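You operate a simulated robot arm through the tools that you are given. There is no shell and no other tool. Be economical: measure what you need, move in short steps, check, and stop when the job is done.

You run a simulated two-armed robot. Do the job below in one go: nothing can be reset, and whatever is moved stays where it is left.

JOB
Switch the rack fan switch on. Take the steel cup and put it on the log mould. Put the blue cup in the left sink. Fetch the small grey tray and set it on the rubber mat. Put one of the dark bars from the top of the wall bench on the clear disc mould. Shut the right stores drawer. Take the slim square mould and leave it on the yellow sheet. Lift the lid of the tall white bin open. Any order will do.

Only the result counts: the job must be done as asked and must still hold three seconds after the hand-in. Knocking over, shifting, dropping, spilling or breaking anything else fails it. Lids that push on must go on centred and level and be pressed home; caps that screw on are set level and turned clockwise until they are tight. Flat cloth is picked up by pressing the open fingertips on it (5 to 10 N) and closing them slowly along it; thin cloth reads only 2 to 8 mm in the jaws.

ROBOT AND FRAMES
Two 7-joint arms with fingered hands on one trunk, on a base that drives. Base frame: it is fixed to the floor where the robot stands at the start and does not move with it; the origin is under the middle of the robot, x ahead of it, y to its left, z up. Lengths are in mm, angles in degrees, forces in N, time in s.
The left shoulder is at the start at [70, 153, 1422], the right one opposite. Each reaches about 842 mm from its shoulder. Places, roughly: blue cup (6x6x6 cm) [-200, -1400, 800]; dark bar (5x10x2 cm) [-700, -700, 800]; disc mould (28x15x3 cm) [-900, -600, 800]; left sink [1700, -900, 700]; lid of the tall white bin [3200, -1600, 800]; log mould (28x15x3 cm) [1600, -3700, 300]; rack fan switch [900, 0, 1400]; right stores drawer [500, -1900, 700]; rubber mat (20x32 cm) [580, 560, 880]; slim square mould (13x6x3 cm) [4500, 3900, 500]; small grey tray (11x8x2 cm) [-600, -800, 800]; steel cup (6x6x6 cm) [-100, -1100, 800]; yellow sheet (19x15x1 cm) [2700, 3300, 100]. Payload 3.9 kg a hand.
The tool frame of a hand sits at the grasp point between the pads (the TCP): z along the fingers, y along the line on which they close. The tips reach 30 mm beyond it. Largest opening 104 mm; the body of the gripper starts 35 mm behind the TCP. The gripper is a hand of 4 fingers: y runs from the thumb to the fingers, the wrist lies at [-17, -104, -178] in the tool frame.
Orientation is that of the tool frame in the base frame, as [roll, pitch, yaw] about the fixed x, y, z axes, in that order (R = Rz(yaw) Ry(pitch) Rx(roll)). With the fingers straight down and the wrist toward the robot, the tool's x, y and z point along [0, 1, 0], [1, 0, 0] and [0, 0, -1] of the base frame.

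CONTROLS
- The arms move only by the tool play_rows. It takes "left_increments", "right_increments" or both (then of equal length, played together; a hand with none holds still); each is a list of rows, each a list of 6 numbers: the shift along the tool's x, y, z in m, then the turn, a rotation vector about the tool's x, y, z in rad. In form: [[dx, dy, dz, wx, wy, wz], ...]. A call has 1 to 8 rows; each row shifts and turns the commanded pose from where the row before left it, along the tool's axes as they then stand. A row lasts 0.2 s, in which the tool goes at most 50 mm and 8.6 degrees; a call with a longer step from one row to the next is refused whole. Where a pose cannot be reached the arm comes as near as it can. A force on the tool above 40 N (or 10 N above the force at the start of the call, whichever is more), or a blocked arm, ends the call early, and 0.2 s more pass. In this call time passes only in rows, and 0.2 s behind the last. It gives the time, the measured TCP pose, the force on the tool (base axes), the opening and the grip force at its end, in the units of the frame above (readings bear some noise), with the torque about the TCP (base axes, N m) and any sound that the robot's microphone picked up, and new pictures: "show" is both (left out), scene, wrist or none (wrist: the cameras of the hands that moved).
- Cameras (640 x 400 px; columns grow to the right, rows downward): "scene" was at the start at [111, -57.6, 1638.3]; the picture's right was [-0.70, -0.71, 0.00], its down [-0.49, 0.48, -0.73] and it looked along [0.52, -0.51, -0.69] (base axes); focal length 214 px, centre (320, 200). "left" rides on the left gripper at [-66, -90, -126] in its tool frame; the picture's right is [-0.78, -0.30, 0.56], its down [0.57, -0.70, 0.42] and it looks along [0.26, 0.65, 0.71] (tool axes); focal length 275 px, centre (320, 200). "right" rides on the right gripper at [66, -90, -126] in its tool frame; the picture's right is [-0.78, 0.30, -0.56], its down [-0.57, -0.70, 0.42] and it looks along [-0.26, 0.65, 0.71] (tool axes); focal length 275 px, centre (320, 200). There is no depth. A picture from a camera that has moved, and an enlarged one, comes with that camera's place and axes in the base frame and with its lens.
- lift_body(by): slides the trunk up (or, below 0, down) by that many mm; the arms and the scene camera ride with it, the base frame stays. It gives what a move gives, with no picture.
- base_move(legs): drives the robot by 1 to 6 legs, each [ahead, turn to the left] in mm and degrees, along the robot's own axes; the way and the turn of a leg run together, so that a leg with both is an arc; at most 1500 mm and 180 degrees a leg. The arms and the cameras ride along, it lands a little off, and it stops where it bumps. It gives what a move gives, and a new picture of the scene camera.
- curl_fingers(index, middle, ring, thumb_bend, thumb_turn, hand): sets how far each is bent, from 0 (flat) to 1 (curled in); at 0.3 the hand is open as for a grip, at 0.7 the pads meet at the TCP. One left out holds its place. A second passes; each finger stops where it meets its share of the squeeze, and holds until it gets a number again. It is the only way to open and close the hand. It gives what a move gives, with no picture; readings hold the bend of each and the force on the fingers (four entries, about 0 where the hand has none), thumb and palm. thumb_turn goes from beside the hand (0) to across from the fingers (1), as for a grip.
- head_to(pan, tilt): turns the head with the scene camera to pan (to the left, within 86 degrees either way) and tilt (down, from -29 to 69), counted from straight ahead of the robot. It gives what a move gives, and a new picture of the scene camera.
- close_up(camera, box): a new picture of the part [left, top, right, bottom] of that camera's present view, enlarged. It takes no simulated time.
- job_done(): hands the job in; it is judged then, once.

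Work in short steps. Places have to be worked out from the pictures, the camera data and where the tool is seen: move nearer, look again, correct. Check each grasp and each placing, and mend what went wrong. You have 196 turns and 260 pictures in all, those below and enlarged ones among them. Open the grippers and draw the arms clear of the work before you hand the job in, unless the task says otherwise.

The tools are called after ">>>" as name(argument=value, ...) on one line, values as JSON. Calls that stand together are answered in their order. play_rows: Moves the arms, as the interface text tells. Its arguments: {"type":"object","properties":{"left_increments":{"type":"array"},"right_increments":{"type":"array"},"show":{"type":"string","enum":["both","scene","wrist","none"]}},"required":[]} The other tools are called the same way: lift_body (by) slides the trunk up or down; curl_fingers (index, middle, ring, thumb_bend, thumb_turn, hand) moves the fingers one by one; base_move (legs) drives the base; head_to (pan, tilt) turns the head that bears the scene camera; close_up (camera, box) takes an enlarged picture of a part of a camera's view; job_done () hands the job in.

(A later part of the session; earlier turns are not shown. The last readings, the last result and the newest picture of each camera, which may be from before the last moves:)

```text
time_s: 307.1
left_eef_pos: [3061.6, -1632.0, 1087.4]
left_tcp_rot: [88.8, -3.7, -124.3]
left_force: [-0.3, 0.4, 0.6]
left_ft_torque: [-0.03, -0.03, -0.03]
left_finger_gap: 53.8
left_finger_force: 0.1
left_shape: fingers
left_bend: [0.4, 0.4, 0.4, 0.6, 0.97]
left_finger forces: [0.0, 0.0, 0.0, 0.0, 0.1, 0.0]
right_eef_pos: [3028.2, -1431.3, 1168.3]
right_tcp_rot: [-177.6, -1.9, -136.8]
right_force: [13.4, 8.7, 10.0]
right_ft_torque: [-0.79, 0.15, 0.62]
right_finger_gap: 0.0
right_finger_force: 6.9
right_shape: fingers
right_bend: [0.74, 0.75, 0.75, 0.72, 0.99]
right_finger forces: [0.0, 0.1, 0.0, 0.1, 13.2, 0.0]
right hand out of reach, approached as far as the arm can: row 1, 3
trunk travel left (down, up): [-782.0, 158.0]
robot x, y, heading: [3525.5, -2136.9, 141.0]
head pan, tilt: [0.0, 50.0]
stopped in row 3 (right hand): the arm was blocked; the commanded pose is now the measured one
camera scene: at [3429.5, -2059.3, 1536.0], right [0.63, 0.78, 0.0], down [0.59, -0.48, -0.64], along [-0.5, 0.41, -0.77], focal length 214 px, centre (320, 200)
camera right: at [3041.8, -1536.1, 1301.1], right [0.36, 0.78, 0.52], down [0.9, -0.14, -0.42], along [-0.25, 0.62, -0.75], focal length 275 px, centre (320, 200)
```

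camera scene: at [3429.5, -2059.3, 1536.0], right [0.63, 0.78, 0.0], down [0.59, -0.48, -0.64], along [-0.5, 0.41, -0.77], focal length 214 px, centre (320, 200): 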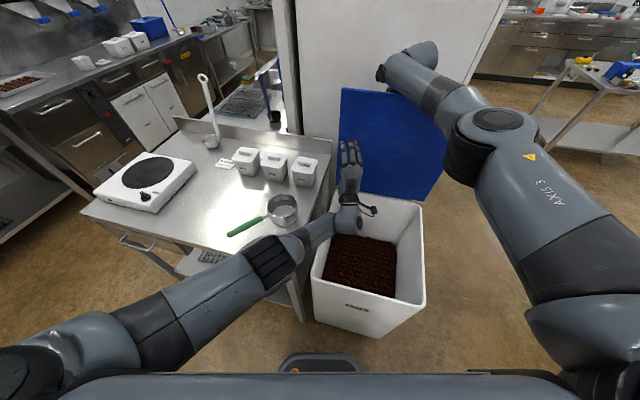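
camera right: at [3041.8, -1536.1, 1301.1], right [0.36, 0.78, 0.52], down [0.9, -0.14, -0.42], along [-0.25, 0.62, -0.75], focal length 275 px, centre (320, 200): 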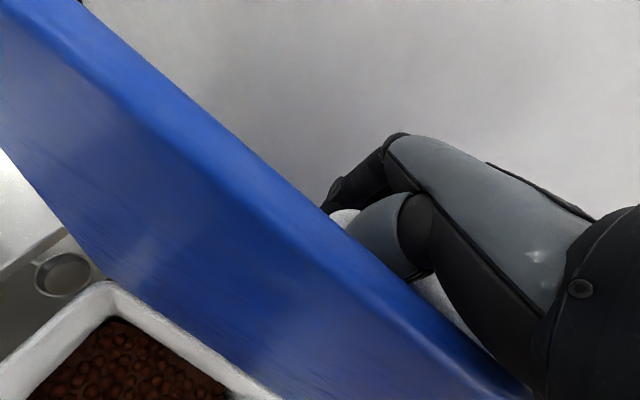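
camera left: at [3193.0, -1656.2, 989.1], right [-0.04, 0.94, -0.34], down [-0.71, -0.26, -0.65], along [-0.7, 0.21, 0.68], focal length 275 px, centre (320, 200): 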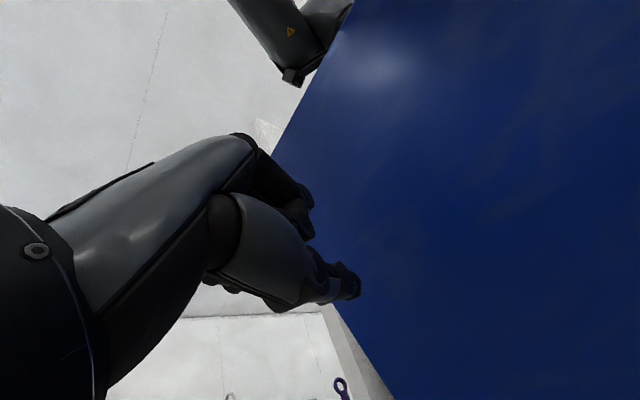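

The lid is now past vertical (~96°). I extend the left fingers as a guard and open the right hand.

>>> curl_fingers(hand="left", index=0.05, middle=0.05, ring=0.05)

>>> curl_fingers(hand="right", index=0.3, middle=0.3, ring=0.3, thumb_bend=0.5)

>>> play_rows(right_increments=[[0, 0, -0.02, 0, 0, 0], [0, 0, -0.03, 0, 0, 0], [0, 0, -0.03, 0, 0, 0], [0, 0, -0.03, 0, 0, 0]])

```text
time_s: 308.1
left_eef_pos: [3065.7, -1633.5, 1088.7]
left_tcp_rot: [88.6, -3.9, -124.2]
left_force: [-0.3, -0.1, -0.5]
left_ft_torque: [-0.01, 0.03, -0.02]
left_finger_gap: 100.9
left_finger_force: 0.0
left_shape: fingers
left_bend: [0.05, 0.05, 0.05, 0.6, 0.97]
left_finger forces: [0.0, 0.0, 0.0, 0.0, 0.1, 0.0]
right_eef_pos: [3030.0, -1436.2, 1168.6]
right_tcp_rot: [-177.7, -2.3, -136.4]
right_force: [16.2, 10.9, 13.3]
right_ft_torque: [-0.8, 0.2, 0.55]
right_finger_gap: 0.0
right_finger_force: 9.0
right_shape: fingers
right_bend: [0.74, 0.75, 0.75, 0.72, 1.0]
right_finger forces: [0.0, 0.0, 0.0, 0.0, 17.9, 0.0]
trunk travel left (down, up): [-782.0, 158.0]
robot x, y, heading: [3521.1, -2138.2, 140.9]
head pan, tilt: [0.0, 50.0]
```

```text
time_s: 309.1
left_eef_pos: [3063.9, -1634.2, 1087.2]
left_tcp_rot: [88.6, -3.8, -124.1]
left_force: [-0.4, 0.6, 0.1]
left_ft_torque: [-0.01, 0.0, -0.02]
left_finger_gap: 100.8
left_finger_force: 0.0
left_shape: fingers
left_bend: [0.05, 0.05, 0.05, 0.6, 0.97]
left_finger forces: [0.0, 0.0, 0.0, 0.1, 0.1, 0.0]
right_eef_pos: [3027.4, -1436.4, 1169.9]
right_tcp_rot: [-177.7, -2.3, -136.2]
right_force: [13.1, 9.5, 9.4]
right_ft_torque: [-0.63, 0.52, 0.56]
right_finger_gap: 80.2
right_finger_force: 10.5
right_shape: fingers
right_bend: [0.3, 0.3, 0.3, 0.5, 1.0]
right_finger forces: [0.2, 0.0, 0.0, 0.0, 20.8, 0.0]
trunk travel left (down, up): [-782.0, 158.0]
robot x, y, heading: [3526.1, -2136.8, 141.3]
head pan, tilt: [0.0, 50.0]
```

```text
time_s: 310.2
left_eef_pos: [3059.3, -1635.3, 1086.6]
left_tcp_rot: [88.7, -3.7, -124.3]
left_force: [0.7, 0.2, -0.1]
left_ft_torque: [0.05, 0.13, -0.07]
left_finger_gap: 101.6
left_finger_force: 0.8
left_shape: fingers
left_bend: [0.05, 0.05, 0.05, 0.6, 0.97]
left_finger forces: [0.6, 0.4, 0.1, 0.0, 0.0, 0.0]
right_eef_pos: [3028.9, -1440.1, 1260.0]
right_tcp_rot: [-177.6, -2.0, -136.0]
right_force: [-0.2, -0.8, 0.5]
right_ft_torque: [0.0, 0.0, 0.02]
right_finger_gap: 79.4
right_finger_force: 0.1
right_shape: fingers
right_bend: [0.3, 0.3, 0.3, 0.5, 0.97]
right_finger forces: [0.0, 0.0, 0.1, 0.1, 0.1, 0.0]
right hand out of reach, approached as far as the arm can: row 2, 3, 4
trunk travel left (down, up): [-782.0, 158.0]
robot x, y, heading: [3524.3, -2140.4, 141.5]
head pan, tilt: [0.0, 50.0]
stopped in row 4 (right hand): the arm was blocked; the commanded pose is now the measured one
camera scene: at [3426.7, -2061.5, 1535.9], right [0.63, 0.78, 0.0], down [0.6, -0.48, -0.64], along [-0.5, 0.4, -0.77], focal length 214 px, centre (320, 200)
camera right: at [3043.5, -1544.2, 1392.2], right [0.35, 0.78, 0.52], down [0.9, -0.13, -0.41], along [-0.26, 0.61, -0.75], focal length 275 px, centre (320, 200)
```

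scene: 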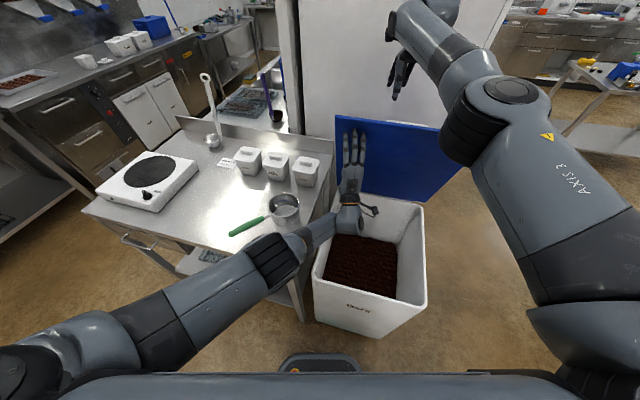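
right: 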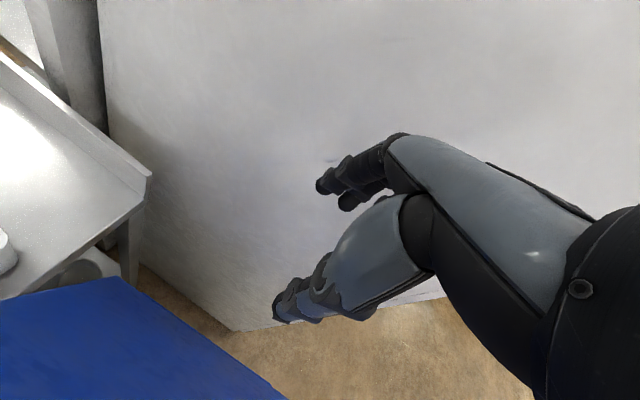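

The lid settled back onto the left fingers (~80°), lightly held. I make a right fist, bring it back over the top edge and push the inner face from the front.

>>> curl_fingers(hand="right", index=1, middle=1, ring=1, thumb_bend=0.9)

>>> play_rows(right_increments=[[0, -0.01, -0.03, 0, 0, 0], [0, -0.03, -0.03, 0, 0, 0], [0, -0.045, -0.01, 0, 0, 0], [0, -0.045, 0, 0, 0, 0], [0, -0.045, 0, 0, 0, 0], [0, -0.045, 0, 0, 0, 0]])

```text
time_s: 311.2
left_eef_pos: [3060.2, -1634.1, 1087.2]
left_tcp_rot: [88.7, -3.7, -124.2]
left_force: [0.3, -0.8, -0.5]
left_ft_torque: [0.12, 0.04, 0.0]
left_finger_gap: 101.2
left_finger_force: 0.9
left_shape: fingers
left_bend: [0.05, 0.05, 0.05, 0.6, 0.97]
left_finger forces: [0.8, 0.4, 0.0, 0.0, 0.1, 0.1]
right_eef_pos: [3029.7, -1438.5, 1259.7]
right_tcp_rot: [-177.6, -2.1, -136.0]
right_force: [-0.1, 0.2, -0.7]
right_ft_torque: [-0.01, 0.04, 0.01]
right_finger_gap: 0.0
right_finger_force: 0.0
right_shape: fingers
right_bend: [0.71, 1.0, 1.0, 0.84, 0.97]
right_finger forces: [0.1, 0.0, 0.0, 0.1, 0.0, 0.0]
trunk travel left (down, up): [-782.0, 158.0]
robot x, y, heading: [3522.9, -2139.2, 141.5]
head pan, tilt: [0.0, 50.0]
```

```text
time_s: 312.6
left_eef_pos: [3061.3, -1633.6, 1086.0]
left_tcp_rot: [88.7, -3.7, -124.3]
left_force: [1.4, -0.7, -0.5]
left_ft_torque: [0.08, 0.1, 0.0]
left_finger_gap: 101.3
left_finger_force: 0.8
left_shape: fingers
left_bend: [0.05, 0.05, 0.05, 0.6, 0.97]
left_finger forces: [0.7, 0.5, 0.0, 0.0, 0.1, 0.0]
right_eef_pos: [3037.8, -1445.8, 1289.4]
right_tcp_rot: [-177.6, -2.1, -136.0]
right_force: [0.3, 0.6, 0.4]
right_ft_torque: [-0.01, -0.01, -0.02]
right_finger_gap: 0.0
right_finger_force: 0.1
right_shape: fingers
right_bend: [0.71, 1.0, 1.0, 0.84, 0.97]
right_finger forces: [0.0, 0.1, 0.0, 0.0, 0.0, 0.1]
right hand out of reach, approached as far as the arm can: row 2, 3, 4, 5, 6
trunk travel left (down, up): [-782.0, 158.0]
robot x, y, heading: [3521.8, -2138.8, 141.4]
head pan, tilt: [0.0, 50.0]
camera scene: at [3428.0, -2060.6, 1536.0], right [0.63, 0.78, 0.0], down [0.6, -0.48, -0.64], along [-0.5, 0.4, -0.77], focal length 214 px, centre (320, 200)
camera right: at [3052.6, -1549.3, 1423.0], right [0.35, 0.78, 0.52], down [0.9, -0.13, -0.41], along [-0.26, 0.61, -0.75], focal length 275 px, centre (320, 200)
```

scene: 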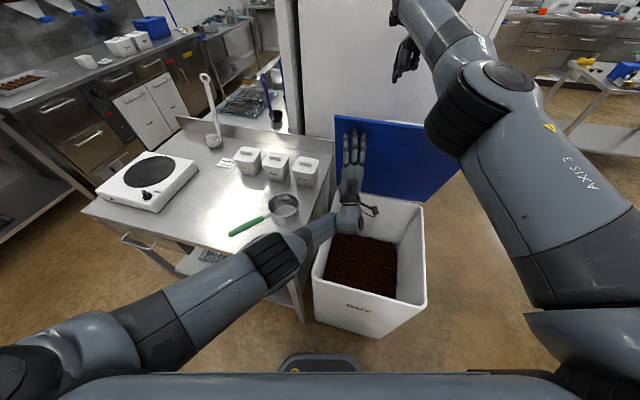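
right: 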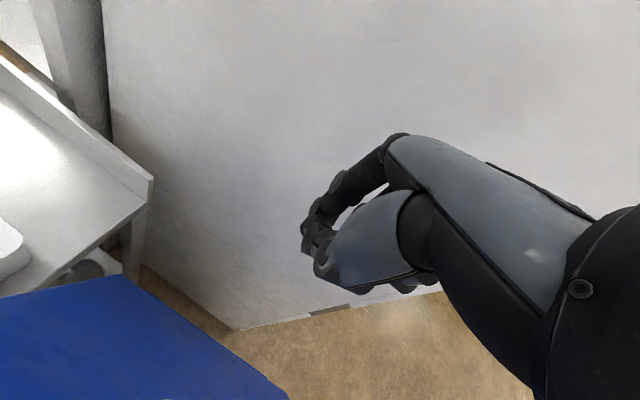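

The right arm balked at that height; I try going back at slightly lower height.

>>> play_rows(right_increments=[[-0.02, -0.03, 0.01, 0.05, 0, 0], [-0.02, -0.03, 0.01, 0.05, 0, 0], [-0.02, -0.03, 0, 0, 0, 0], [-0.02, -0.03, 0, 0, 0, 0], [-0.02, -0.03, 0, 0, 0, 0]])

```text
time_s: 313.8
left_eef_pos: [3059.9, -1633.7, 1086.7]
left_tcp_rot: [88.7, -3.7, -124.3]
left_force: [-0.5, -0.9, -1.1]
left_ft_torque: [0.09, 0.06, 0.01]
left_finger_gap: 101.1
left_finger_force: 0.9
left_shape: fingers
left_bend: [0.05, 0.05, 0.05, 0.6, 0.97]
left_finger forces: [0.8, 0.6, 0.1, 0.1, 0.0, 0.0]
right_eef_pos: [3049.7, -1446.7, 1290.8]
right_tcp_rot: [-174.6, -2.0, -135.9]
right_force: [0.1, -0.1, 0.3]
right_ft_torque: [0.05, -0.01, 0.0]
right_finger_gap: 0.2
right_finger_force: 0.0
right_shape: fingers
right_bend: [0.71, 1.0, 1.0, 0.84, 0.97]
right_finger forces: [0.0, 0.0, 0.0, 0.1, 0.1, 0.0]
right hand out of reach, approached as far as the arm can: row 1, 2, 3, 4, 5
trunk travel left (down, up): [-782.0, 158.0]
robot x, y, heading: [3523.8, -2139.4, 141.5]
head pan, tilt: [0.0, 50.0]
camera scene: at [3428.3, -2060.4, 1536.0], right [0.63, 0.78, 0.0], down [0.6, -0.48, -0.64], along [-0.5, 0.4, -0.77], focal length 214 px, centre (320, 200)
camera right: at [3060.1, -1546.8, 1428.0], right [0.33, 0.8, 0.5], down [0.91, -0.14, -0.38], along [-0.23, 0.58, -0.78], focal length 275 px, centre (320, 200)
```

scene: 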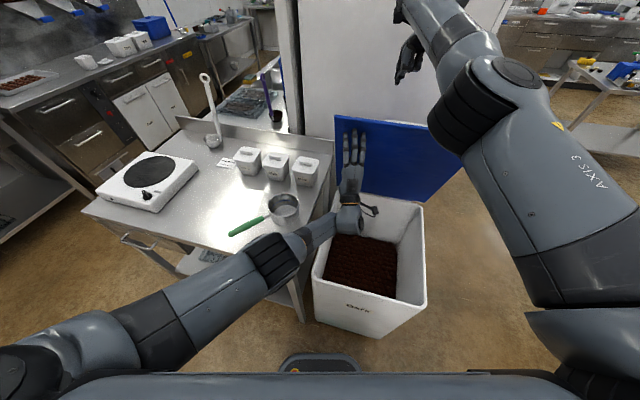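
right: 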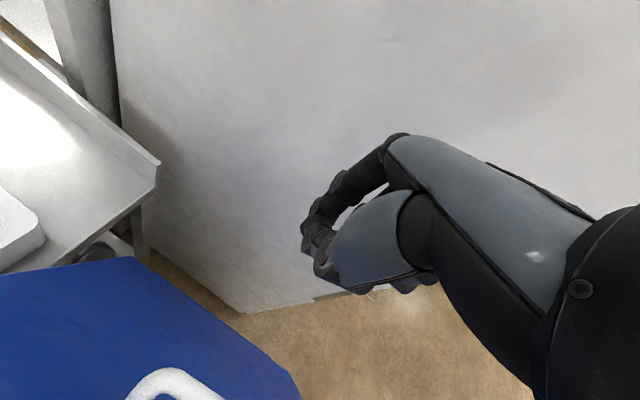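

I suspect the commanded pose overshot into an unreachable region near the chest. I bring the command forward again to see whether the arm follows.

>>> play_rows(right_increments=[[0.02, 0.04, 0, 0, 0, 0], [0.02, 0.04, 0, 0, 0, 0], [0.02, 0.04, 0, 0, 0, 0], [0.02, 0.04, 0, 0, 0, 0], [0, 0.03, 0, 0, 0, 0]], show="none")

```text
time_s: 315.0
left_eef_pos: [3059.7, -1633.6, 1086.1]
left_tcp_rot: [88.7, -3.7, -124.2]
left_force: [0.8, -0.7, -0.7]
left_ft_torque: [0.07, 0.09, -0.02]
left_finger_gap: 101.5
left_finger_force: 0.5
left_shape: fingers
left_bend: [0.05, 0.05, 0.05, 0.6, 0.97]
left_finger forces: [0.8, 0.5, 0.1, 0.0, 0.0, 0.0]
right_eef_pos: [3042.5, -1448.2, 1288.0]
right_tcp_rot: [-174.7, -2.2, -135.9]
right_force: [-0.1, -0.7, 0.7]
right_ft_torque: [-0.01, -0.02, 0.02]
right_finger_gap: 0.0
right_finger_force: 0.0
right_shape: fingers
right_bend: [0.71, 1.0, 1.0, 0.84, 0.97]
right_finger forces: [0.0, 0.1, 0.0, 0.0, 0.0, 0.0]
right hand out of reach, approached as far as the arm can: row 1, 2, 3, 4, 5
trunk travel left (down, up): [-782.0, 158.0]
robot x, y, heading: [3526.3, -2147.0, 141.1]
head pan, tilt: [0.0, 50.0]
```

It stays put; the wrist is likely at a joint limit at zero tilt. I tilt it back as before and move right/back.

>>> play_rows(right_increments=[[0, 0, 0, 0.12, 0, 0], [0, 0, 0, 0.12, 0, 0], [-0.03, -0.02, 0, 0.08, 0, 0], [-0.03, -0.02, 0, 0.08, 0, 0]])

```text
time_s: 316.0
left_eef_pos: [3062.9, -1629.8, 1085.8]
left_tcp_rot: [88.7, -3.9, -124.4]
left_force: [0.1, -0.4, 0.5]
left_ft_torque: [0.12, 0.02, 0.01]
left_finger_gap: 101.3
left_finger_force: 0.4
left_shape: fingers
left_bend: [0.05, 0.05, 0.05, 0.6, 0.97]
left_finger forces: [0.7, 0.5, 0.1, 0.1, 0.0, 0.0]
right_eef_pos: [3134.4, -1457.7, 1291.3]
right_tcp_rot: [-155.0, -2.4, -136.2]
right_force: [-0.1, 1.2, -0.5]
right_ft_torque: [-0.04, 0.04, -0.01]
right_finger_gap: 0.0
right_finger_force: 0.0
right_shape: fingers
right_bend: [0.71, 1.0, 1.0, 0.84, 0.97]
right_finger forces: [0.0, 0.1, 0.0, 0.1, 0.1, 0.0]
right hand out of reach, approached as far as the arm can: row 1, 2, 3
trunk travel left (down, up): [-782.0, 158.0]
robot x, y, heading: [3527.2, -2142.5, 141.0]
head pan, tilt: [0.0, 50.0]
camera scene: at [3431.0, -2055.7, 1535.9], right [0.63, 0.78, 0.0], down [0.6, -0.48, -0.64], along [-0.5, 0.4, -0.77], focal length 214 px, centre (320, 200)
camera right: at [3111.6, -1520.6, 1446.7], right [0.22, 0.91, 0.35], down [0.97, -0.19, -0.11], along [-0.03, 0.36, -0.93], focal length 275 px, centre (320, 200)
```

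scene: 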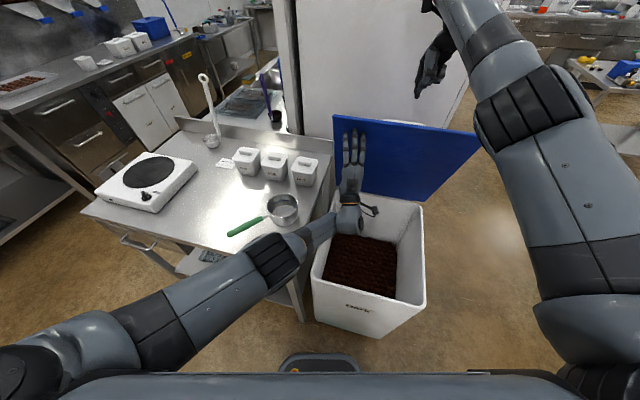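
right: 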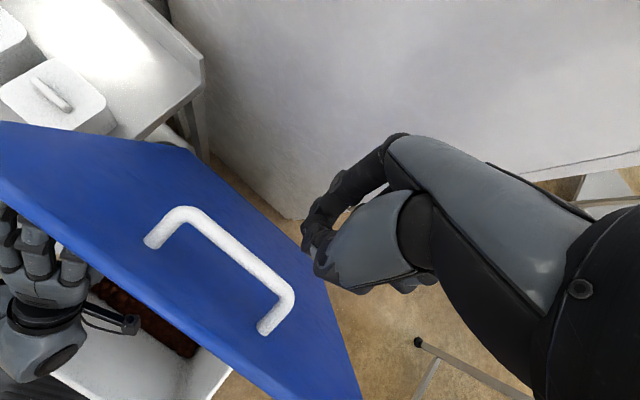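

It moves again. I take the right fist around the lid's right edge to the front.

>>> play_rows(right_increments=[[-0.045, 0, 0, 0, 0, 0], [-0.045, 0, 0, 0, 0, 0], [-0.03, -0.033, 0.015, 0, 0, 0], [0, -0.041, 0.019, 0, 0, 0], [0, -0.041, 0.019, 0, 0, 0], [0, -0.041, 0.019, 0, 0, 0], [0, -0.041, 0.019, 0, 0, 0]])

```text
time_s: 317.6
left_eef_pos: [3060.1, -1633.2, 1087.9]
left_tcp_rot: [88.8, -3.6, -124.4]
left_force: [0.2, -1.6, -0.2]
left_ft_torque: [0.11, 0.03, -0.01]
left_finger_gap: 101.1
left_finger_force: 1.0
left_shape: fingers
left_bend: [0.05, 0.05, 0.05, 0.6, 0.97]
left_finger forces: [0.8, 0.6, 0.0, 0.1, 0.1, 0.0]
right_eef_pos: [3204.0, -1408.7, 1287.7]
right_tcp_rot: [-155.2, -2.1, -135.9]
right_force: [0.1, 0.3, 0.4]
right_ft_torque: [0.0, 0.04, -0.04]
right_finger_gap: 0.0
right_finger_force: 0.0
right_shape: fingers
right_bend: [0.71, 1.0, 1.0, 0.84, 0.97]
right_finger forces: [0.0, 0.0, 0.0, 0.0, 0.0, 0.0]
right hand out of reach, approached as far as the arm can: row 2, 3, 4, 5, 6, 7
trunk travel left (down, up): [-782.0, 158.0]
robot x, y, heading: [3522.9, -2140.5, 141.5]
head pan, tilt: [0.0, 50.0]
camera scene: at [3428.3, -2060.2, 1536.0], right [0.63, 0.78, 0.0], down [0.6, -0.48, -0.64], along [-0.5, 0.4, -0.77], focal length 214 px, centre (320, 200)
camera right: at [3180.2, -1471.6, 1442.4], right [0.22, 0.91, 0.35], down [0.98, -0.19, -0.11], along [-0.04, 0.37, -0.93], focal length 275 px, centre (320, 200)
```

scene: 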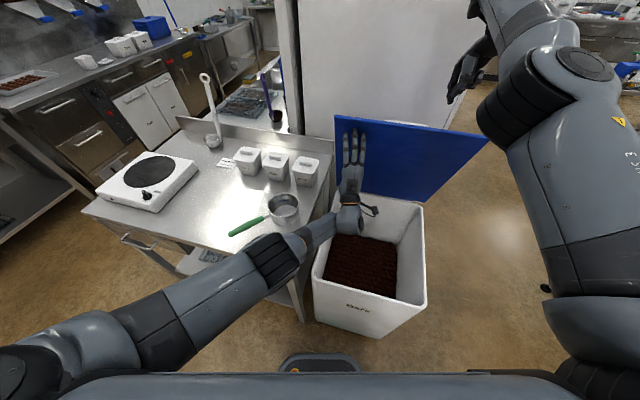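
right: 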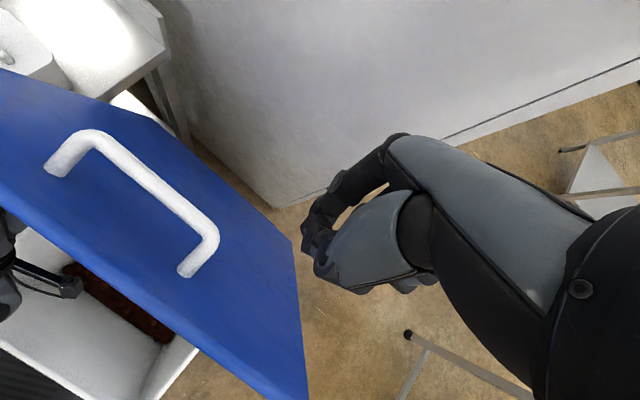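

I untilt the hand now that it is beside the lid, then move back and down.

>>> play_rows(right_increments=[[-0.01, 0, 0.01, -0.12, 0, 0], [-0.01, 0, 0.01, -0.12, 0, 0], [0, 0, 0.02, -0.12, 0, 0], [0, -0.03, 0.03, -0.06, 0, 0], [0, -0.04, 0.02, 0, 0, 0], [0, -0.04, 0.02, 0, 0, 0], [0, -0.04, 0.02, 0, 0, 0]])

```text
time_s: 319.2
left_eef_pos: [3060.6, -1632.8, 1086.0]
left_tcp_rot: [88.7, -3.7, -124.2]
left_force: [1.3, -0.6, -1.0]
left_ft_torque: [0.12, 0.06, 0.0]
left_finger_gap: 101.2
left_finger_force: 0.2
left_shape: fingers
left_bend: [0.05, 0.05, 0.05, 0.6, 0.97]
left_finger forces: [0.7, 0.5, 0.0, 0.0, 0.0, 0.1]
right_eef_pos: [3203.5, -1408.2, 1287.9]
right_tcp_rot: [-155.2, -2.1, -136.1]
right_force: [-0.5, -0.1, 0.0]
right_ft_torque: [-0.02, 0.0, 0.01]
right_finger_gap: 0.0
right_finger_force: 0.1
right_shape: fingers
right_bend: [0.71, 1.0, 1.0, 0.84, 0.97]
right_finger forces: [0.0, 0.0, 0.0, 0.0, 0.1, 0.0]
right hand out of reach, approached as far as the arm can: row 1, 2, 3, 4, 5, 6, 7
trunk travel left (down, up): [-782.0, 158.0]
robot x, y, heading: [3522.1, -2137.7, 141.3]
head pan, tilt: [0.0, 50.0]
camera scene: at [3428.0, -2060.4, 1536.0], right [0.63, 0.78, 0.0], down [0.6, -0.48, -0.64], along [-0.5, 0.4, -0.77], focal length 214 px, centre (320, 200)
camera right: at [3180.0, -1471.8, 1442.5], right [0.22, 0.91, 0.35], down [0.98, -0.19, -0.11], along [-0.03, 0.37, -0.93], focal length 275 px, centre (320, 200)
```

scene: 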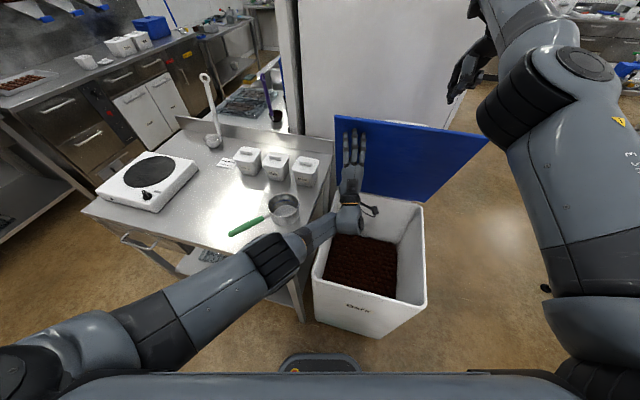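
right: 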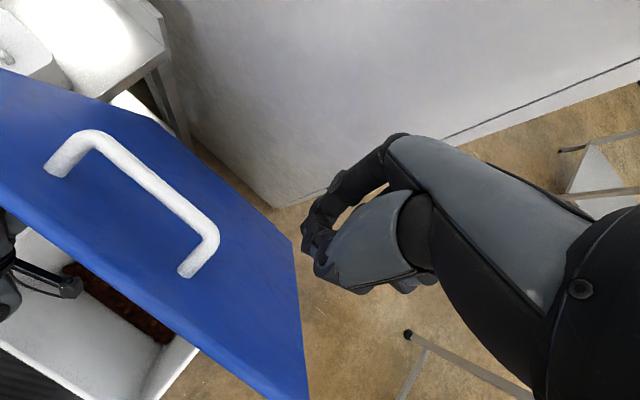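

The command has run ahead of the arm. I walk the command back toward the measured pose until it responds again.

>>> play_rows(right_increments=[[0, 0.042, -0.012, 0.05, 0, 0], [0, 0.042, -0.012, 0.05, 0, 0], [0, 0.042, -0.012, 0.05, 0, 0], [0, 0.042, -0.012, 0.05, 0, 0], [0, 0.042, -0.012, 0.05, 0, 0], [0, 0.042, -0.012, 0.05, 0, 0], [0, 0.042, -0.012, 0.05, 0, 0], [0, 0.02, 0, 0.05, 0, 0]], show="none")

```text
time_s: 321.0
left_eef_pos: [3059.3, -1634.2, 1086.2]
left_tcp_rot: [88.8, -3.6, -124.1]
left_force: [0.4, -1.5, -0.8]
left_ft_torque: [0.12, -0.01, 0.01]
left_finger_gap: 101.3
left_finger_force: 0.7
left_shape: fingers
left_bend: [0.05, 0.05, 0.05, 0.6, 0.97]
left_finger forces: [0.8, 0.5, 0.0, 0.0, 0.1, 0.1]
right_eef_pos: [3233.1, -1456.3, 1214.5]
right_tcp_rot: [-133.7, -2.0, -136.0]
right_force: [-1.3, 0.4, 0.5]
right_ft_torque: [0.02, -0.02, -0.01]
right_finger_gap: 0.0
right_finger_force: 0.0
right_shape: fingers
right_bend: [0.71, 1.0, 1.0, 0.84, 0.97]
right_finger forces: [0.0, 0.0, 0.0, 0.0, 0.1, 0.1]
right hand out of reach, approached as far as the arm can: row 1, 2, 3, 4, 5, 6, 7, 8
trunk travel left (down, up): [-782.0, 158.0]
robot x, y, heading: [3525.2, -2139.1, 141.3]
head pan, tilt: [0.0, 50.0]
```

It responds when lowered. I move it right (past the lid's right edge) and lower, in modest steps.

>>> play_rows(right_increments=[[-0.035, 0.01, 0, -0.05, 0, 0], [-0.035, 0.01, 0.005, -0.05, 0, 0], [-0.035, 0, 0.01, -0.05, 0, 0], [-0.035, 0, 0.01, -0.05, 0, 0], [-0.035, 0, 0.01, -0.05, 0, 0]])

```text
time_s: 322.2
left_eef_pos: [3061.8, -1633.2, 1087.2]
left_tcp_rot: [88.7, -3.8, -124.1]
left_force: [0.6, -1.3, -0.9]
left_ft_torque: [0.1, 0.01, -0.01]
left_finger_gap: 101.1
left_finger_force: 0.3
left_shape: fingers
left_bend: [0.05, 0.05, 0.05, 0.6, 0.97]
left_finger forces: [0.8, 0.4, 0.0, 0.1, 0.1, 0.0]
right_eef_pos: [3370.8, -1347.0, 1166.7]
right_tcp_rot: [-146.8, -2.1, -136.0]
right_force: [0.9, -0.8, 0.5]
right_ft_torque: [-0.04, 0.04, 0.03]
right_finger_gap: 0.0
right_finger_force: 0.1
right_shape: fingers
right_bend: [0.71, 1.0, 1.0, 0.84, 0.97]
right_finger forces: [0.0, 0.0, 0.1, 0.0, 0.1, 0.0]
right hand out of reach, approached as far as the arm can: row 1
trunk travel left (down, up): [-782.0, 158.0]
robot x, y, heading: [3524.1, -2139.1, 141.4]
head pan, tilt: [0.0, 50.0]
camera scene: at [3429.4, -2059.6, 1536.1], right [0.63, 0.78, 0.0], down [0.6, -0.48, -0.64], along [-0.5, 0.4, -0.77], focal length 214 px, centre (320, 200)
camera right: at [3332.0, -1393.2, 1323.9], right [0.18, 0.94, 0.27], down [0.98, -0.19, 0.01], along [0.06, 0.27, -0.96], focal length 275 px, centre (320, 200)
```

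scene: 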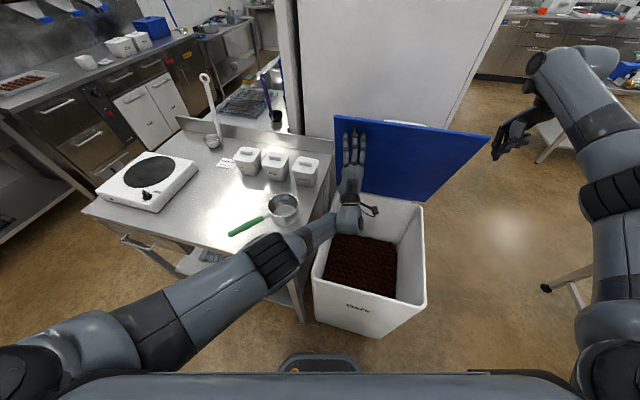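
right: 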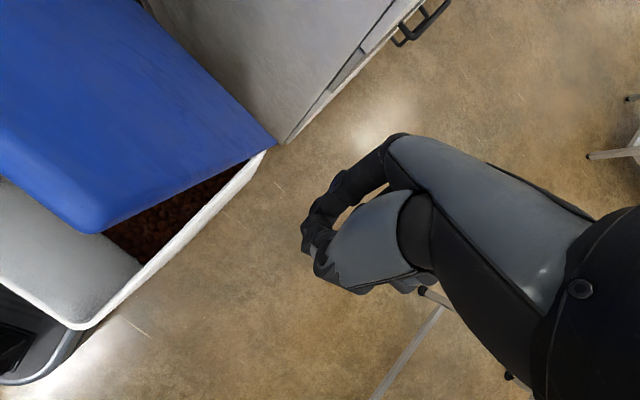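

The right hand is free now. I pull it back to the front side of the lid and untilt it.

>>> play_rows(right_increments=[[0, -0.036, 0.02, -0.05, 0, 0], [0, -0.036, 0.02, -0.05, 0, 0], [0, -0.038, 0.018, -0.07, 0, 0], [0, -0.04, 0.014, -0.08, 0, 0], [0, -0.04, 0.01, -0.08, 0, 0], [0, -0.04, 0.006, -0.08, 0, 0], [0, -0.04, 0.004, -0.08, 0, 0]])

```text
time_s: 323.8
left_eef_pos: [3062.4, -1635.4, 1089.7]
left_tcp_rot: [88.7, -3.6, -124.4]
left_force: [1.3, -0.7, -1.2]
left_ft_torque: [0.04, 0.12, 0.0]
left_finger_gap: 101.1
left_finger_force: 0.9
left_shape: fingers
left_bend: [0.05, 0.05, 0.05, 0.6, 0.97]
left_finger forces: [0.8, 0.6, 0.0, 0.1, 0.0, 0.0]
right_eef_pos: [3573.1, -1553.6, 1188.3]
right_tcp_rot: [-174.9, -2.0, -136.2]
right_force: [0.7, 0.1, 0.5]
right_ft_torque: [0.01, 0.03, 0.01]
right_finger_gap: 0.1
right_finger_force: 0.1
right_shape: fingers
right_bend: [0.71, 1.0, 1.0, 0.84, 0.97]
right_finger forces: [0.0, 0.1, 0.0, 0.1, 0.0, 0.0]
trunk travel left (down, up): [-782.0, 158.0]
robot x, y, heading: [3526.3, -2137.0, 141.2]
head pan, tilt: [0.0, 50.0]
camera scene: at [3429.8, -2062.6, 1536.3], right [0.63, 0.78, 0.0], down [0.6, -0.48, -0.64], along [-0.5, 0.4, -0.76], focal length 214 px, centre (320, 200)
camera right: at [3584.0, -1653.8, 1323.9], right [0.33, 0.8, 0.5], down [0.91, -0.14, -0.38], along [-0.23, 0.58, -0.78], focal length 275 px, centre (320, 200)
```

scene: 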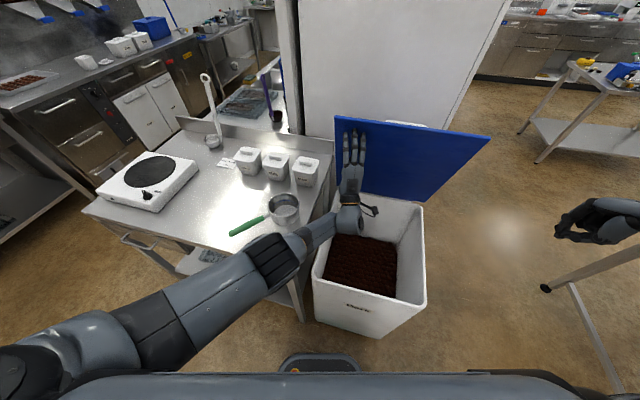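
right: 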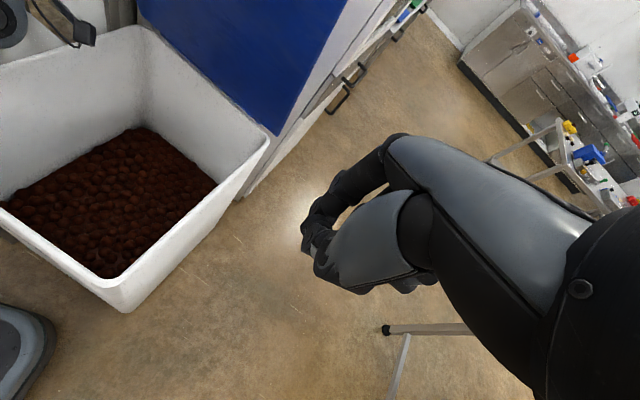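

Now I bring the right fist in front of the lid's right half.

>>> play_rows(right_increments=[[0.039, 0.0217, 0.008, 0, 0, 0], [0.039, 0.0217, 0.008, 0, 0, 0], [0.039, 0.0217, 0.008, 0, 0, 0], [0.039, 0.0217, 0.008, 0, 0, 0], [0.039, 0.0217, 0.008, 0, 0, 0], [0.037, 0.0217, 0.008, 0, 0, 0]], show="none")

>>> play_rows(right_increments=[[-0.006, 0.037, 0, 0, 0, 0], [-0.006, 0.037, 0, 0, 0, 0], [-0.006, 0.037, 0, 0, 0, 0], [-0.006, 0.037, 0, 0, 0, 0]])

```text
time_s: 325.2
left_eef_pos: [3060.1, -1633.2, 1084.9]
left_tcp_rot: [88.7, -3.8, -124.2]
left_force: [1.2, -0.8, -0.4]
left_ft_torque: [0.07, 0.15, -0.03]
left_finger_gap: 101.5
left_finger_force: 0.6
left_shape: fingers
left_bend: [0.05, 0.05, 0.05, 0.6, 0.97]
left_finger forces: [0.7, 0.6, 0.0, 0.1, 0.1, 0.0]
right_eef_pos: [3313.2, -1626.9, 1136.0]
right_tcp_rot: [-174.6, -2.0, -136.1]
right_force: [0.9, 0.7, -0.1]
right_ft_torque: [0.0, 0.01, -0.02]
right_finger_gap: 0.0
right_finger_force: 0.1
right_shape: fingers
right_bend: [0.71, 1.0, 1.0, 0.84, 0.97]
right_finger forces: [0.0, 0.0, 0.1, 0.0, 0.1, 0.0]
trunk travel left (down, up): [-782.0, 158.0]
robot x, y, heading: [3524.9, -2143.3, 141.2]
head pan, tilt: [0.0, 50.0]
```

```text
time_s: 326.2
left_eef_pos: [3058.9, -1631.6, 1086.8]
left_tcp_rot: [88.8, -3.7, -124.2]
left_force: [0.3, 0.0, 0.3]
left_ft_torque: [0.05, 0.02, 0.01]
left_finger_gap: 100.9
left_finger_force: 0.0
left_shape: fingers
left_bend: [0.05, 0.05, 0.05, 0.6, 0.97]
left_finger forces: [0.0, 0.0, 0.0, 0.0, 0.0, 0.0]
right_eef_pos: [3227.9, -1503.8, 1119.0]
right_tcp_rot: [-174.6, -2.1, -136.1]
right_force: [-0.7, -0.1, 0.4]
right_ft_torque: [0.0, 0.03, -0.05]
right_finger_gap: 0.0
right_finger_force: 0.6
right_shape: fingers
right_bend: [0.71, 1.0, 1.0, 0.84, 0.97]
right_finger forces: [0.1, 1.0, 0.0, 0.0, 0.0, 0.1]
trunk travel left (down, up): [-782.0, 158.0]
robot x, y, heading: [3523.4, -2140.9, 141.3]
head pan, tilt: [0.0, 50.0]
camera scene: at [3425.9, -2059.1, 1535.8], right [0.63, 0.78, 0.0], down [0.6, -0.48, -0.64], along [-0.5, 0.4, -0.77], focal length 214 px, centre (320, 200)
camera right: at [3238.4, -1602.0, 1255.4], right [0.33, 0.8, 0.5], down [0.92, -0.14, -0.38], along [-0.23, 0.58, -0.78], focal length 275 px, centre (320, 200)
```

scene: 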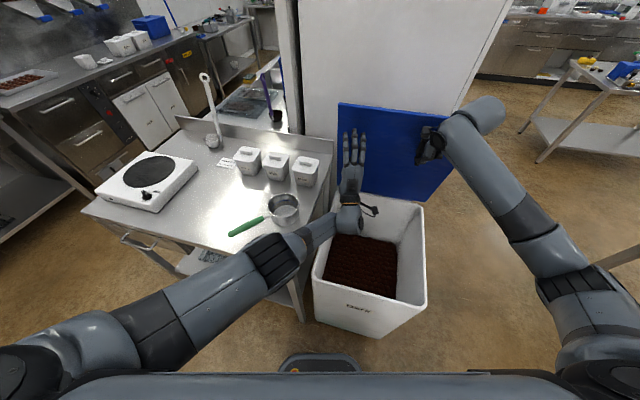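
right: 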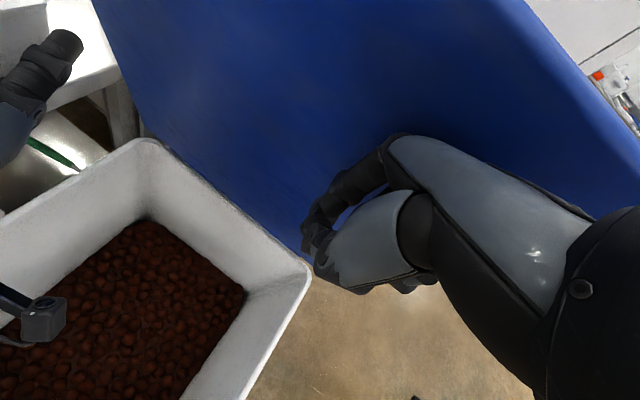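

The right fist now pushes the lid; continuing.

>>> play_rows(right_increments=[[-0.005, 0.03, 0, 0, 0, 0], [-0.005, 0.03, 0, 0, 0, 0], [-0.005, 0.03, 0, 0, 0, 0], [-0.005, 0.03, 0, 0, 0, 0], [-0.005, 0.03, 0, 0, 0, 0]])

```text
time_s: 327.4
left_eef_pos: [3059.9, -1634.2, 1088.2]
left_tcp_rot: [88.6, -3.6, -124.3]
left_force: [0.1, -0.6, 0.1]
left_ft_torque: [0.0, -0.05, -0.06]
left_finger_gap: 101.0
left_finger_force: 0.0
left_shape: fingers
left_bend: [0.05, 0.05, 0.05, 0.6, 0.97]
left_finger forces: [0.0, 0.0, 0.0, 0.0, 0.0, 0.1]
right_eef_pos: [3145.0, -1383.4, 1109.8]
right_tcp_rot: [-174.3, -2.1, -135.9]
right_force: [-0.4, -0.5, 0.4]
right_ft_torque: [0.0, 0.03, -0.02]
right_finger_gap: 0.0
right_finger_force: 0.0
right_shape: fingers
right_bend: [0.71, 1.0, 1.0, 0.84, 0.97]
right_finger forces: [0.0, 0.0, 0.1, 0.1, 0.0, 0.1]
trunk travel left (down, up): [-782.0, 158.0]
robot x, y, heading: [3525.1, -2139.7, 141.1]
head pan, tilt: [0.0, 50.0]
stopped in row 5 (right hand): the force on the tool passed its limit at 52 N (the readings are from after the stop); the commanded pose is now the measured one
camera scene: at [3429.2, -2063.4, 1536.3], right [0.63, 0.78, 0.0], down [0.6, -0.48, -0.64], along [-0.5, 0.4, -0.76], focal length 214 px, centre (320, 200)
camera right: at [3156.5, -1482.5, 1245.7], right [0.33, 0.8, 0.5], down [0.92, -0.14, -0.37], along [-0.23, 0.58, -0.78], focal length 275 px, centre (320, 200)
```

scene: 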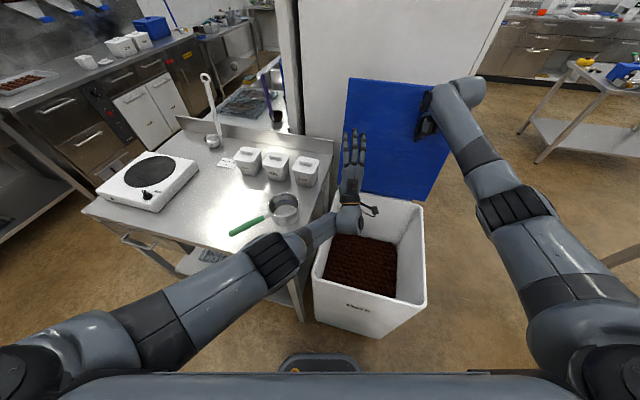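
right: 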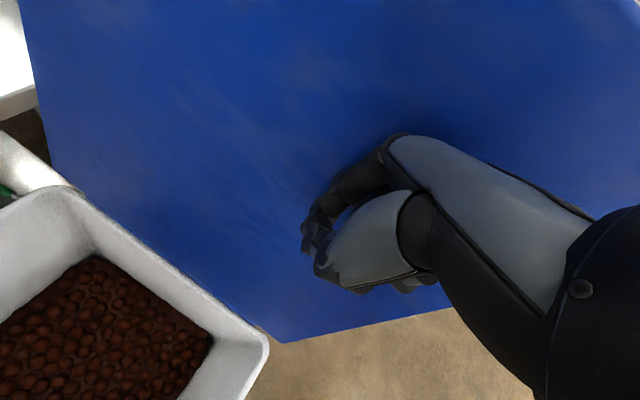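

The lid hit its stop well past vertical and the fist feels no load now. I pull the right hand away and check that the lid stays.

>>> play_rows(right_increments=[[0, -0.03, 0, 0, 0, 0], [0, -0.04, 0, 0, 0, 0], [0, -0.04, 0, 0, 0, 0], [0, -0.04, 0, 0, 0, 0], [0, -0.04, 0, 0, 0, 0], [-0.02, -0.04, 0, 0, 0, 0]], show="scene")

```text
time_s: 328.9
left_eef_pos: [3062.7, -1632.3, 1088.0]
left_tcp_rot: [88.6, -3.8, -124.4]
left_force: [0.4, -0.5, 1.0]
left_ft_torque: [0.0, -0.02, -0.03]
left_finger_gap: 101.1
left_finger_force: 0.0
left_shape: fingers
left_bend: [0.05, 0.05, 0.05, 0.6, 0.97]
left_finger forces: [0.0, 0.0, 0.0, 0.1, 0.0, 0.1]
right_eef_pos: [3324.4, -1531.9, 1130.3]
right_tcp_rot: [-174.2, -2.1, -136.0]
right_force: [0.2, -1.3, -0.3]
right_ft_torque: [0.0, 0.01, -0.02]
right_finger_gap: 0.4
right_finger_force: 0.1
right_shape: fingers
right_bend: [0.71, 1.0, 1.0, 0.84, 0.97]
right_finger forces: [0.0, 0.0, 0.1, 0.0, 0.0, 0.0]
trunk travel left (down, up): [-782.0, 158.0]
robot x, y, heading: [3525.6, -2142.4, 141.0]
head pan, tilt: [0.0, 50.0]
camera scene: at [3430.7, -2060.2, 1536.2], right [0.63, 0.78, 0.0], down [0.6, -0.48, -0.64], along [-0.5, 0.4, -0.77], focal length 214 px, centre (320, 200)
```

scene: 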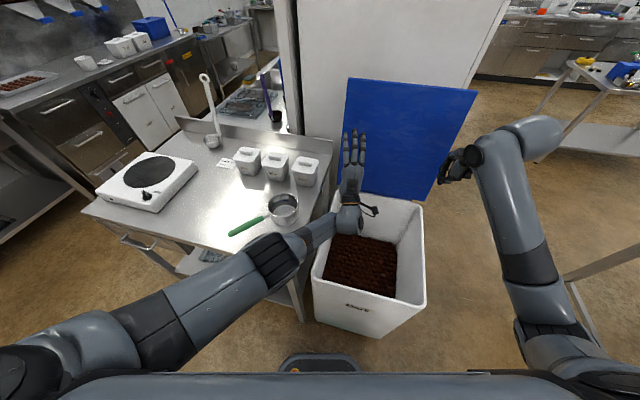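

The lid stays open by itself. I back away and look toward the far side of the room for the slim mould and yellow sheet.

>>> base_move(legs=[[-350, 0], [0, -45]])

>>> head_to(pan=0, tilt=12)

```text
time_s: 331.7
left_eef_pos: [3373.8, -1809.1, 1086.0]
left_tcp_rot: [88.3, -4.4, -129.4]
left_force: [1.3, -0.4, 1.1]
left_ft_torque: [0.0, -0.02, 0.03]
left_finger_gap: 100.7
left_finger_force: 0.0
left_shape: fingers
left_bend: [0.05, 0.05, 0.05, 0.6, 0.97]
left_finger forces: [0.1, 0.0, 0.0, 0.0, 0.0, 0.1]
right_eef_pos: [3644.7, -1731.3, 1128.5]
right_tcp_rot: [-174.2, -2.1, -140.7]
right_force: [1.0, 0.4, -0.5]
right_ft_torque: [-0.01, 0.0, 0.0]
right_finger_gap: 0.1
right_finger_force: 0.0
right_shape: fingers
right_bend: [0.71, 1.0, 1.0, 0.84, 0.97]
right_finger forces: [0.0, 0.0, 0.1, 0.0, 0.1, 0.0]
trunk travel left (down, up): [-782.0, 158.0]
robot x, y, heading: [3790.3, -2353.9, 136.7]
head pan, tilt: [0.0, 50.0]
stopped in leg 2: the robot was blocked; the commanded pose is now the measured one
camera scene: at [3703.3, -2266.1, 1536.0], right [0.69, 0.73, 0.0], down [0.56, -0.53, -0.64], along [-0.47, 0.44, -0.77], focal length 214 px, centre (320, 200)
```

scene: 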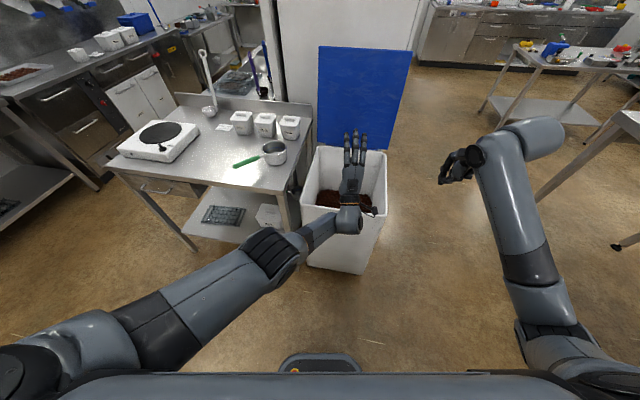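

```text
time_s: 332.8
left_eef_pos: [3372.7, -1809.9, 1086.5]
left_tcp_rot: [88.3, -4.4, -129.5]
left_force: [1.0, -0.4, 0.2]
left_ft_torque: [0.03, 0.0, 0.01]
left_finger_gap: 100.9
left_finger_force: 0.2
left_shape: fingers
left_bend: [0.05, 0.05, 0.05, 0.6, 0.97]
left_finger forces: [0.0, 0.0, 0.0, 0.0, 0.0, 0.0]
right_eef_pos: [3643.5, -1731.2, 1128.5]
right_tcp_rot: [-174.2, -2.1, -140.9]
right_force: [0.2, 0.2, -0.3]
right_ft_torque: [0.01, 0.0, -0.02]
right_finger_gap: 0.0
right_finger_force: 0.0
right_shape: fingers
right_bend: [0.71, 1.0, 1.0, 0.84, 0.97]
right_finger forces: [0.0, 0.1, 0.0, 0.1, 0.0, 0.0]
trunk travel left (down, up): [-782.0, 158.0]
robot x, y, heading: [3792.7, -2358.9, 136.6]
head pan, tilt: [0.0, 12.0]
camera scene: at [3690.3, -2256.0, 1594.5], right [0.69, 0.73, 0.0], down [0.15, -0.14, -0.98], along [-0.71, 0.67, -0.21], focal length 214 px, centre (320, 200)
```

scene: 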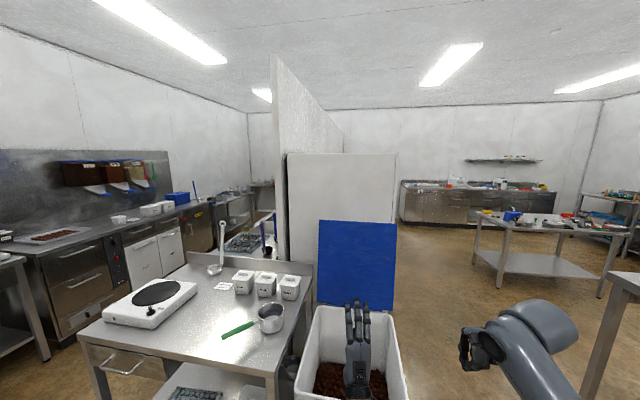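

The base was blocked turning (something close behind). I tuck the left arm, go forward a bit and then turn.

>>> play_rows(left_increments=[[0, 0, -0.045, 0, 0, 0], [0, 0, -0.045, 0, 0, 0], [0, 0, -0.045, 0, 0, 0], [0, 0, -0.045, 0, 0, 0], [0.02, 0, -0.04, 0, 0, 0], [0.03, 0, -0.03, 0, 0, 0]], show="none")

>>> base_move(legs=[[150, 0], [0, -40]])

```text
time_s: 334.2
left_eef_pos: [3534.8, -2010.3, 1082.1]
left_tcp_rot: [88.3, -4.3, -129.3]
left_force: [0.4, -0.6, -0.3]
left_ft_torque: [-0.01, 0.01, 0.02]
left_finger_gap: 100.9
left_finger_force: 0.1
left_shape: fingers
left_bend: [0.05, 0.05, 0.05, 0.6, 0.97]
left_finger forces: [0.1, 0.0, 0.1, 0.0, 0.1, 0.0]
right_eef_pos: [3643.2, -1733.8, 1128.3]
right_tcp_rot: [-174.2, -2.0, -140.9]
right_force: [0.0, 1.4, 0.5]
right_ft_torque: [0.02, 0.01, 0.0]
right_finger_gap: 0.0
right_finger_force: 0.1
right_shape: fingers
right_bend: [0.71, 1.0, 1.0, 0.84, 0.97]
right_finger forces: [0.1, 0.0, 0.0, 0.0, 0.1, 0.2]
trunk travel left (down, up): [-782.0, 158.0]
robot x, y, heading: [3793.2, -2351.5, 136.6]
head pan, tilt: [0.0, 12.0]
```

```text
time_s: 337.4
left_eef_pos: [3711.5, -1820.2, 1082.2]
left_tcp_rot: [88.3, -4.5, -169.4]
left_force: [-0.1, -0.4, -0.2]
left_ft_torque: [0.0, -0.01, 0.0]
left_finger_gap: 100.9
left_finger_force: 0.1
left_shape: fingers
left_bend: [0.05, 0.05, 0.05, 0.6, 0.97]
left_finger forces: [0.1, 0.0, 0.0, 0.0, 0.0, 0.1]
right_eef_pos: [3968.2, -1677.8, 1128.4]
right_tcp_rot: [-174.4, -2.0, 179.1]
right_force: [0.7, 0.3, 0.2]
right_ft_torque: [0.01, 0.02, -0.02]
right_finger_gap: 0.2
right_finger_force: 0.1
right_shape: fingers
right_bend: [0.71, 1.0, 1.0, 0.84, 0.97]
right_finger forces: [0.0, 0.0, 0.0, 0.0, 0.0, 0.0]
trunk travel left (down, up): [-782.0, 158.0]
robot x, y, heading: [3685.3, -2250.2, 96.7]
head pan, tilt: [0.0, 12.0]
camera scene: at [3669.5, -2109.2, 1594.6], right [0.99, 0.12, 0.0], down [0.02, -0.21, -0.98], along [-0.11, 0.97, -0.21], focal length 214 px, centre (320, 200)
```

scene: 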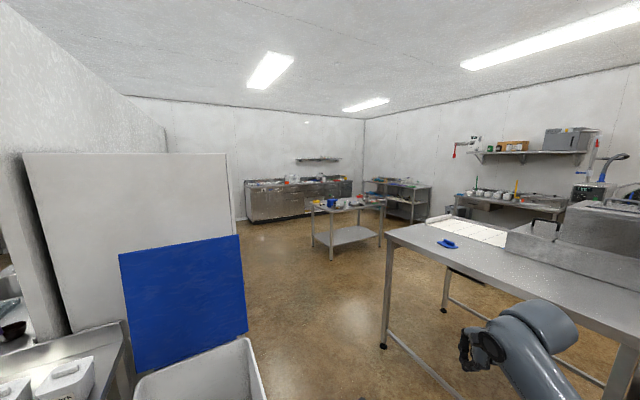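

Clear path along the right of the bin. I drive around it toward the far room, leaving margin to bin and prep table.

>>> base_move(legs=[[0, -32], [430, 0], [0, 40], [1400, 0]])

```text
time_s: 349.9
left_eef_pos: [3445.0, -115.8, 1082.7]
left_tcp_rot: [88.3, -4.5, -159.9]
left_force: [-0.2, 0.8, -0.6]
left_ft_torque: [-0.02, -0.02, 0.0]
left_finger_gap: 100.9
left_finger_force: 0.0
left_shape: fingers
left_bend: [0.05, 0.05, 0.05, 0.6, 0.97]
left_finger forces: [0.0, 0.0, 0.0, 0.0, 0.0, 0.1]
right_eef_pos: [3677.0, 66.4, 1129.3]
right_tcp_rot: [-174.4, -2.2, -171.4]
right_force: [0.0, -1.1, 0.4]
right_ft_torque: [-0.04, 0.02, -0.02]
right_finger_gap: 0.2
right_finger_force: 0.1
right_shape: fingers
right_bend: [0.71, 1.0, 1.0, 0.84, 0.97]
right_finger forces: [0.1, 0.0, 0.1, 0.0, 0.0, 0.0]
trunk travel left (down, up): [-782.0, 158.0]
robot x, y, heading: [3487.0, -548.0, 106.1]
head pan, tilt: [0.0, 12.0]
camera scene: at [3451.9, -408.2, 1594.7], right [0.96, 0.28, 0.0], down [0.06, -0.2, -0.98], along [-0.27, 0.94, -0.21], focal length 214 px, centre (320, 200)
```

scene: 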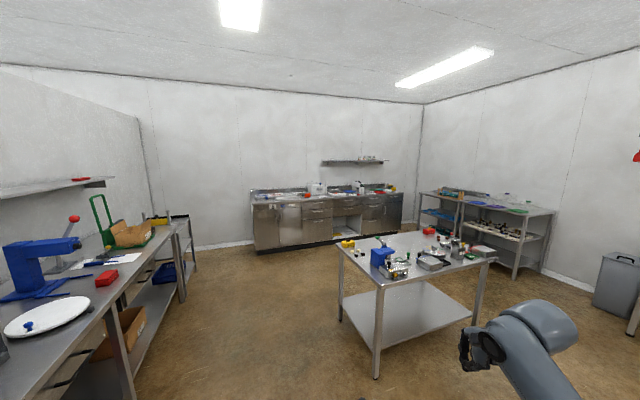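

The sheet seems to lie in the open cupboard of the far sink bench, and the slim mould on the shelf unit in the right corner. I drive around the trolley table on its left.

>>> base_move(legs=[[0, 8.3], [1015, 0], [1015, 0], [0, -24.4], [600, 0], [0, -43]])

```text
time_s: 366.7
left_eef_pos: [2986.0, 2149.9, 1081.5]
left_tcp_rot: [88.3, -4.5, 142.8]
left_force: [1.3, 0.3, 0.1]
left_ft_torque: [-0.02, 0.03, -0.02]
left_finger_gap: 101.1
left_finger_force: 0.1
left_shape: fingers
left_bend: [0.05, 0.05, 0.05, 0.6, 0.97]
left_finger forces: [0.0, 0.1, 0.0, 0.1, 0.1, 0.0]
right_eef_pos: [3266.0, 2054.5, 1128.2]
right_tcp_rot: [-174.3, -2.1, 131.4]
right_force: [0.0, -0.4, 0.2]
right_ft_torque: [0.03, -0.02, 0.0]
right_finger_gap: 0.0
right_finger_force: 0.0
right_shape: fingers
right_bend: [0.71, 1.0, 1.0, 0.84, 0.97]
right_finger forces: [0.1, 0.0, 0.1, 0.0, 0.1, 0.1]
trunk travel left (down, up): [-782.0, 158.0]
robot x, y, heading: [2652.5, 1877.7, 48.9]
head pan, tilt: [0.0, 12.0]
camera scene: at [2745.3, 1988.9, 1594.6], right [0.75, -0.66, 0.0], down [-0.14, -0.16, -0.98], along [0.64, 0.74, -0.21], focal length 214 px, centre (320, 200)
```

scene: 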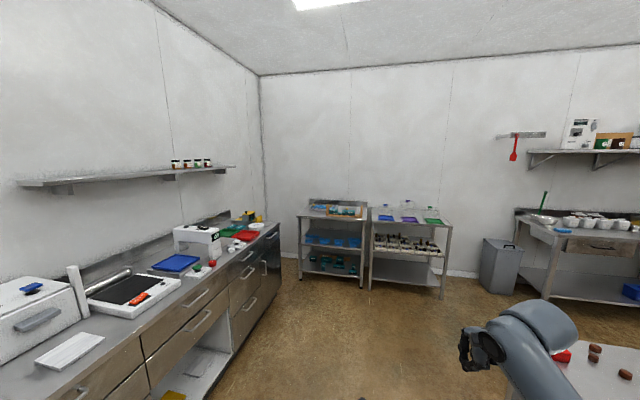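

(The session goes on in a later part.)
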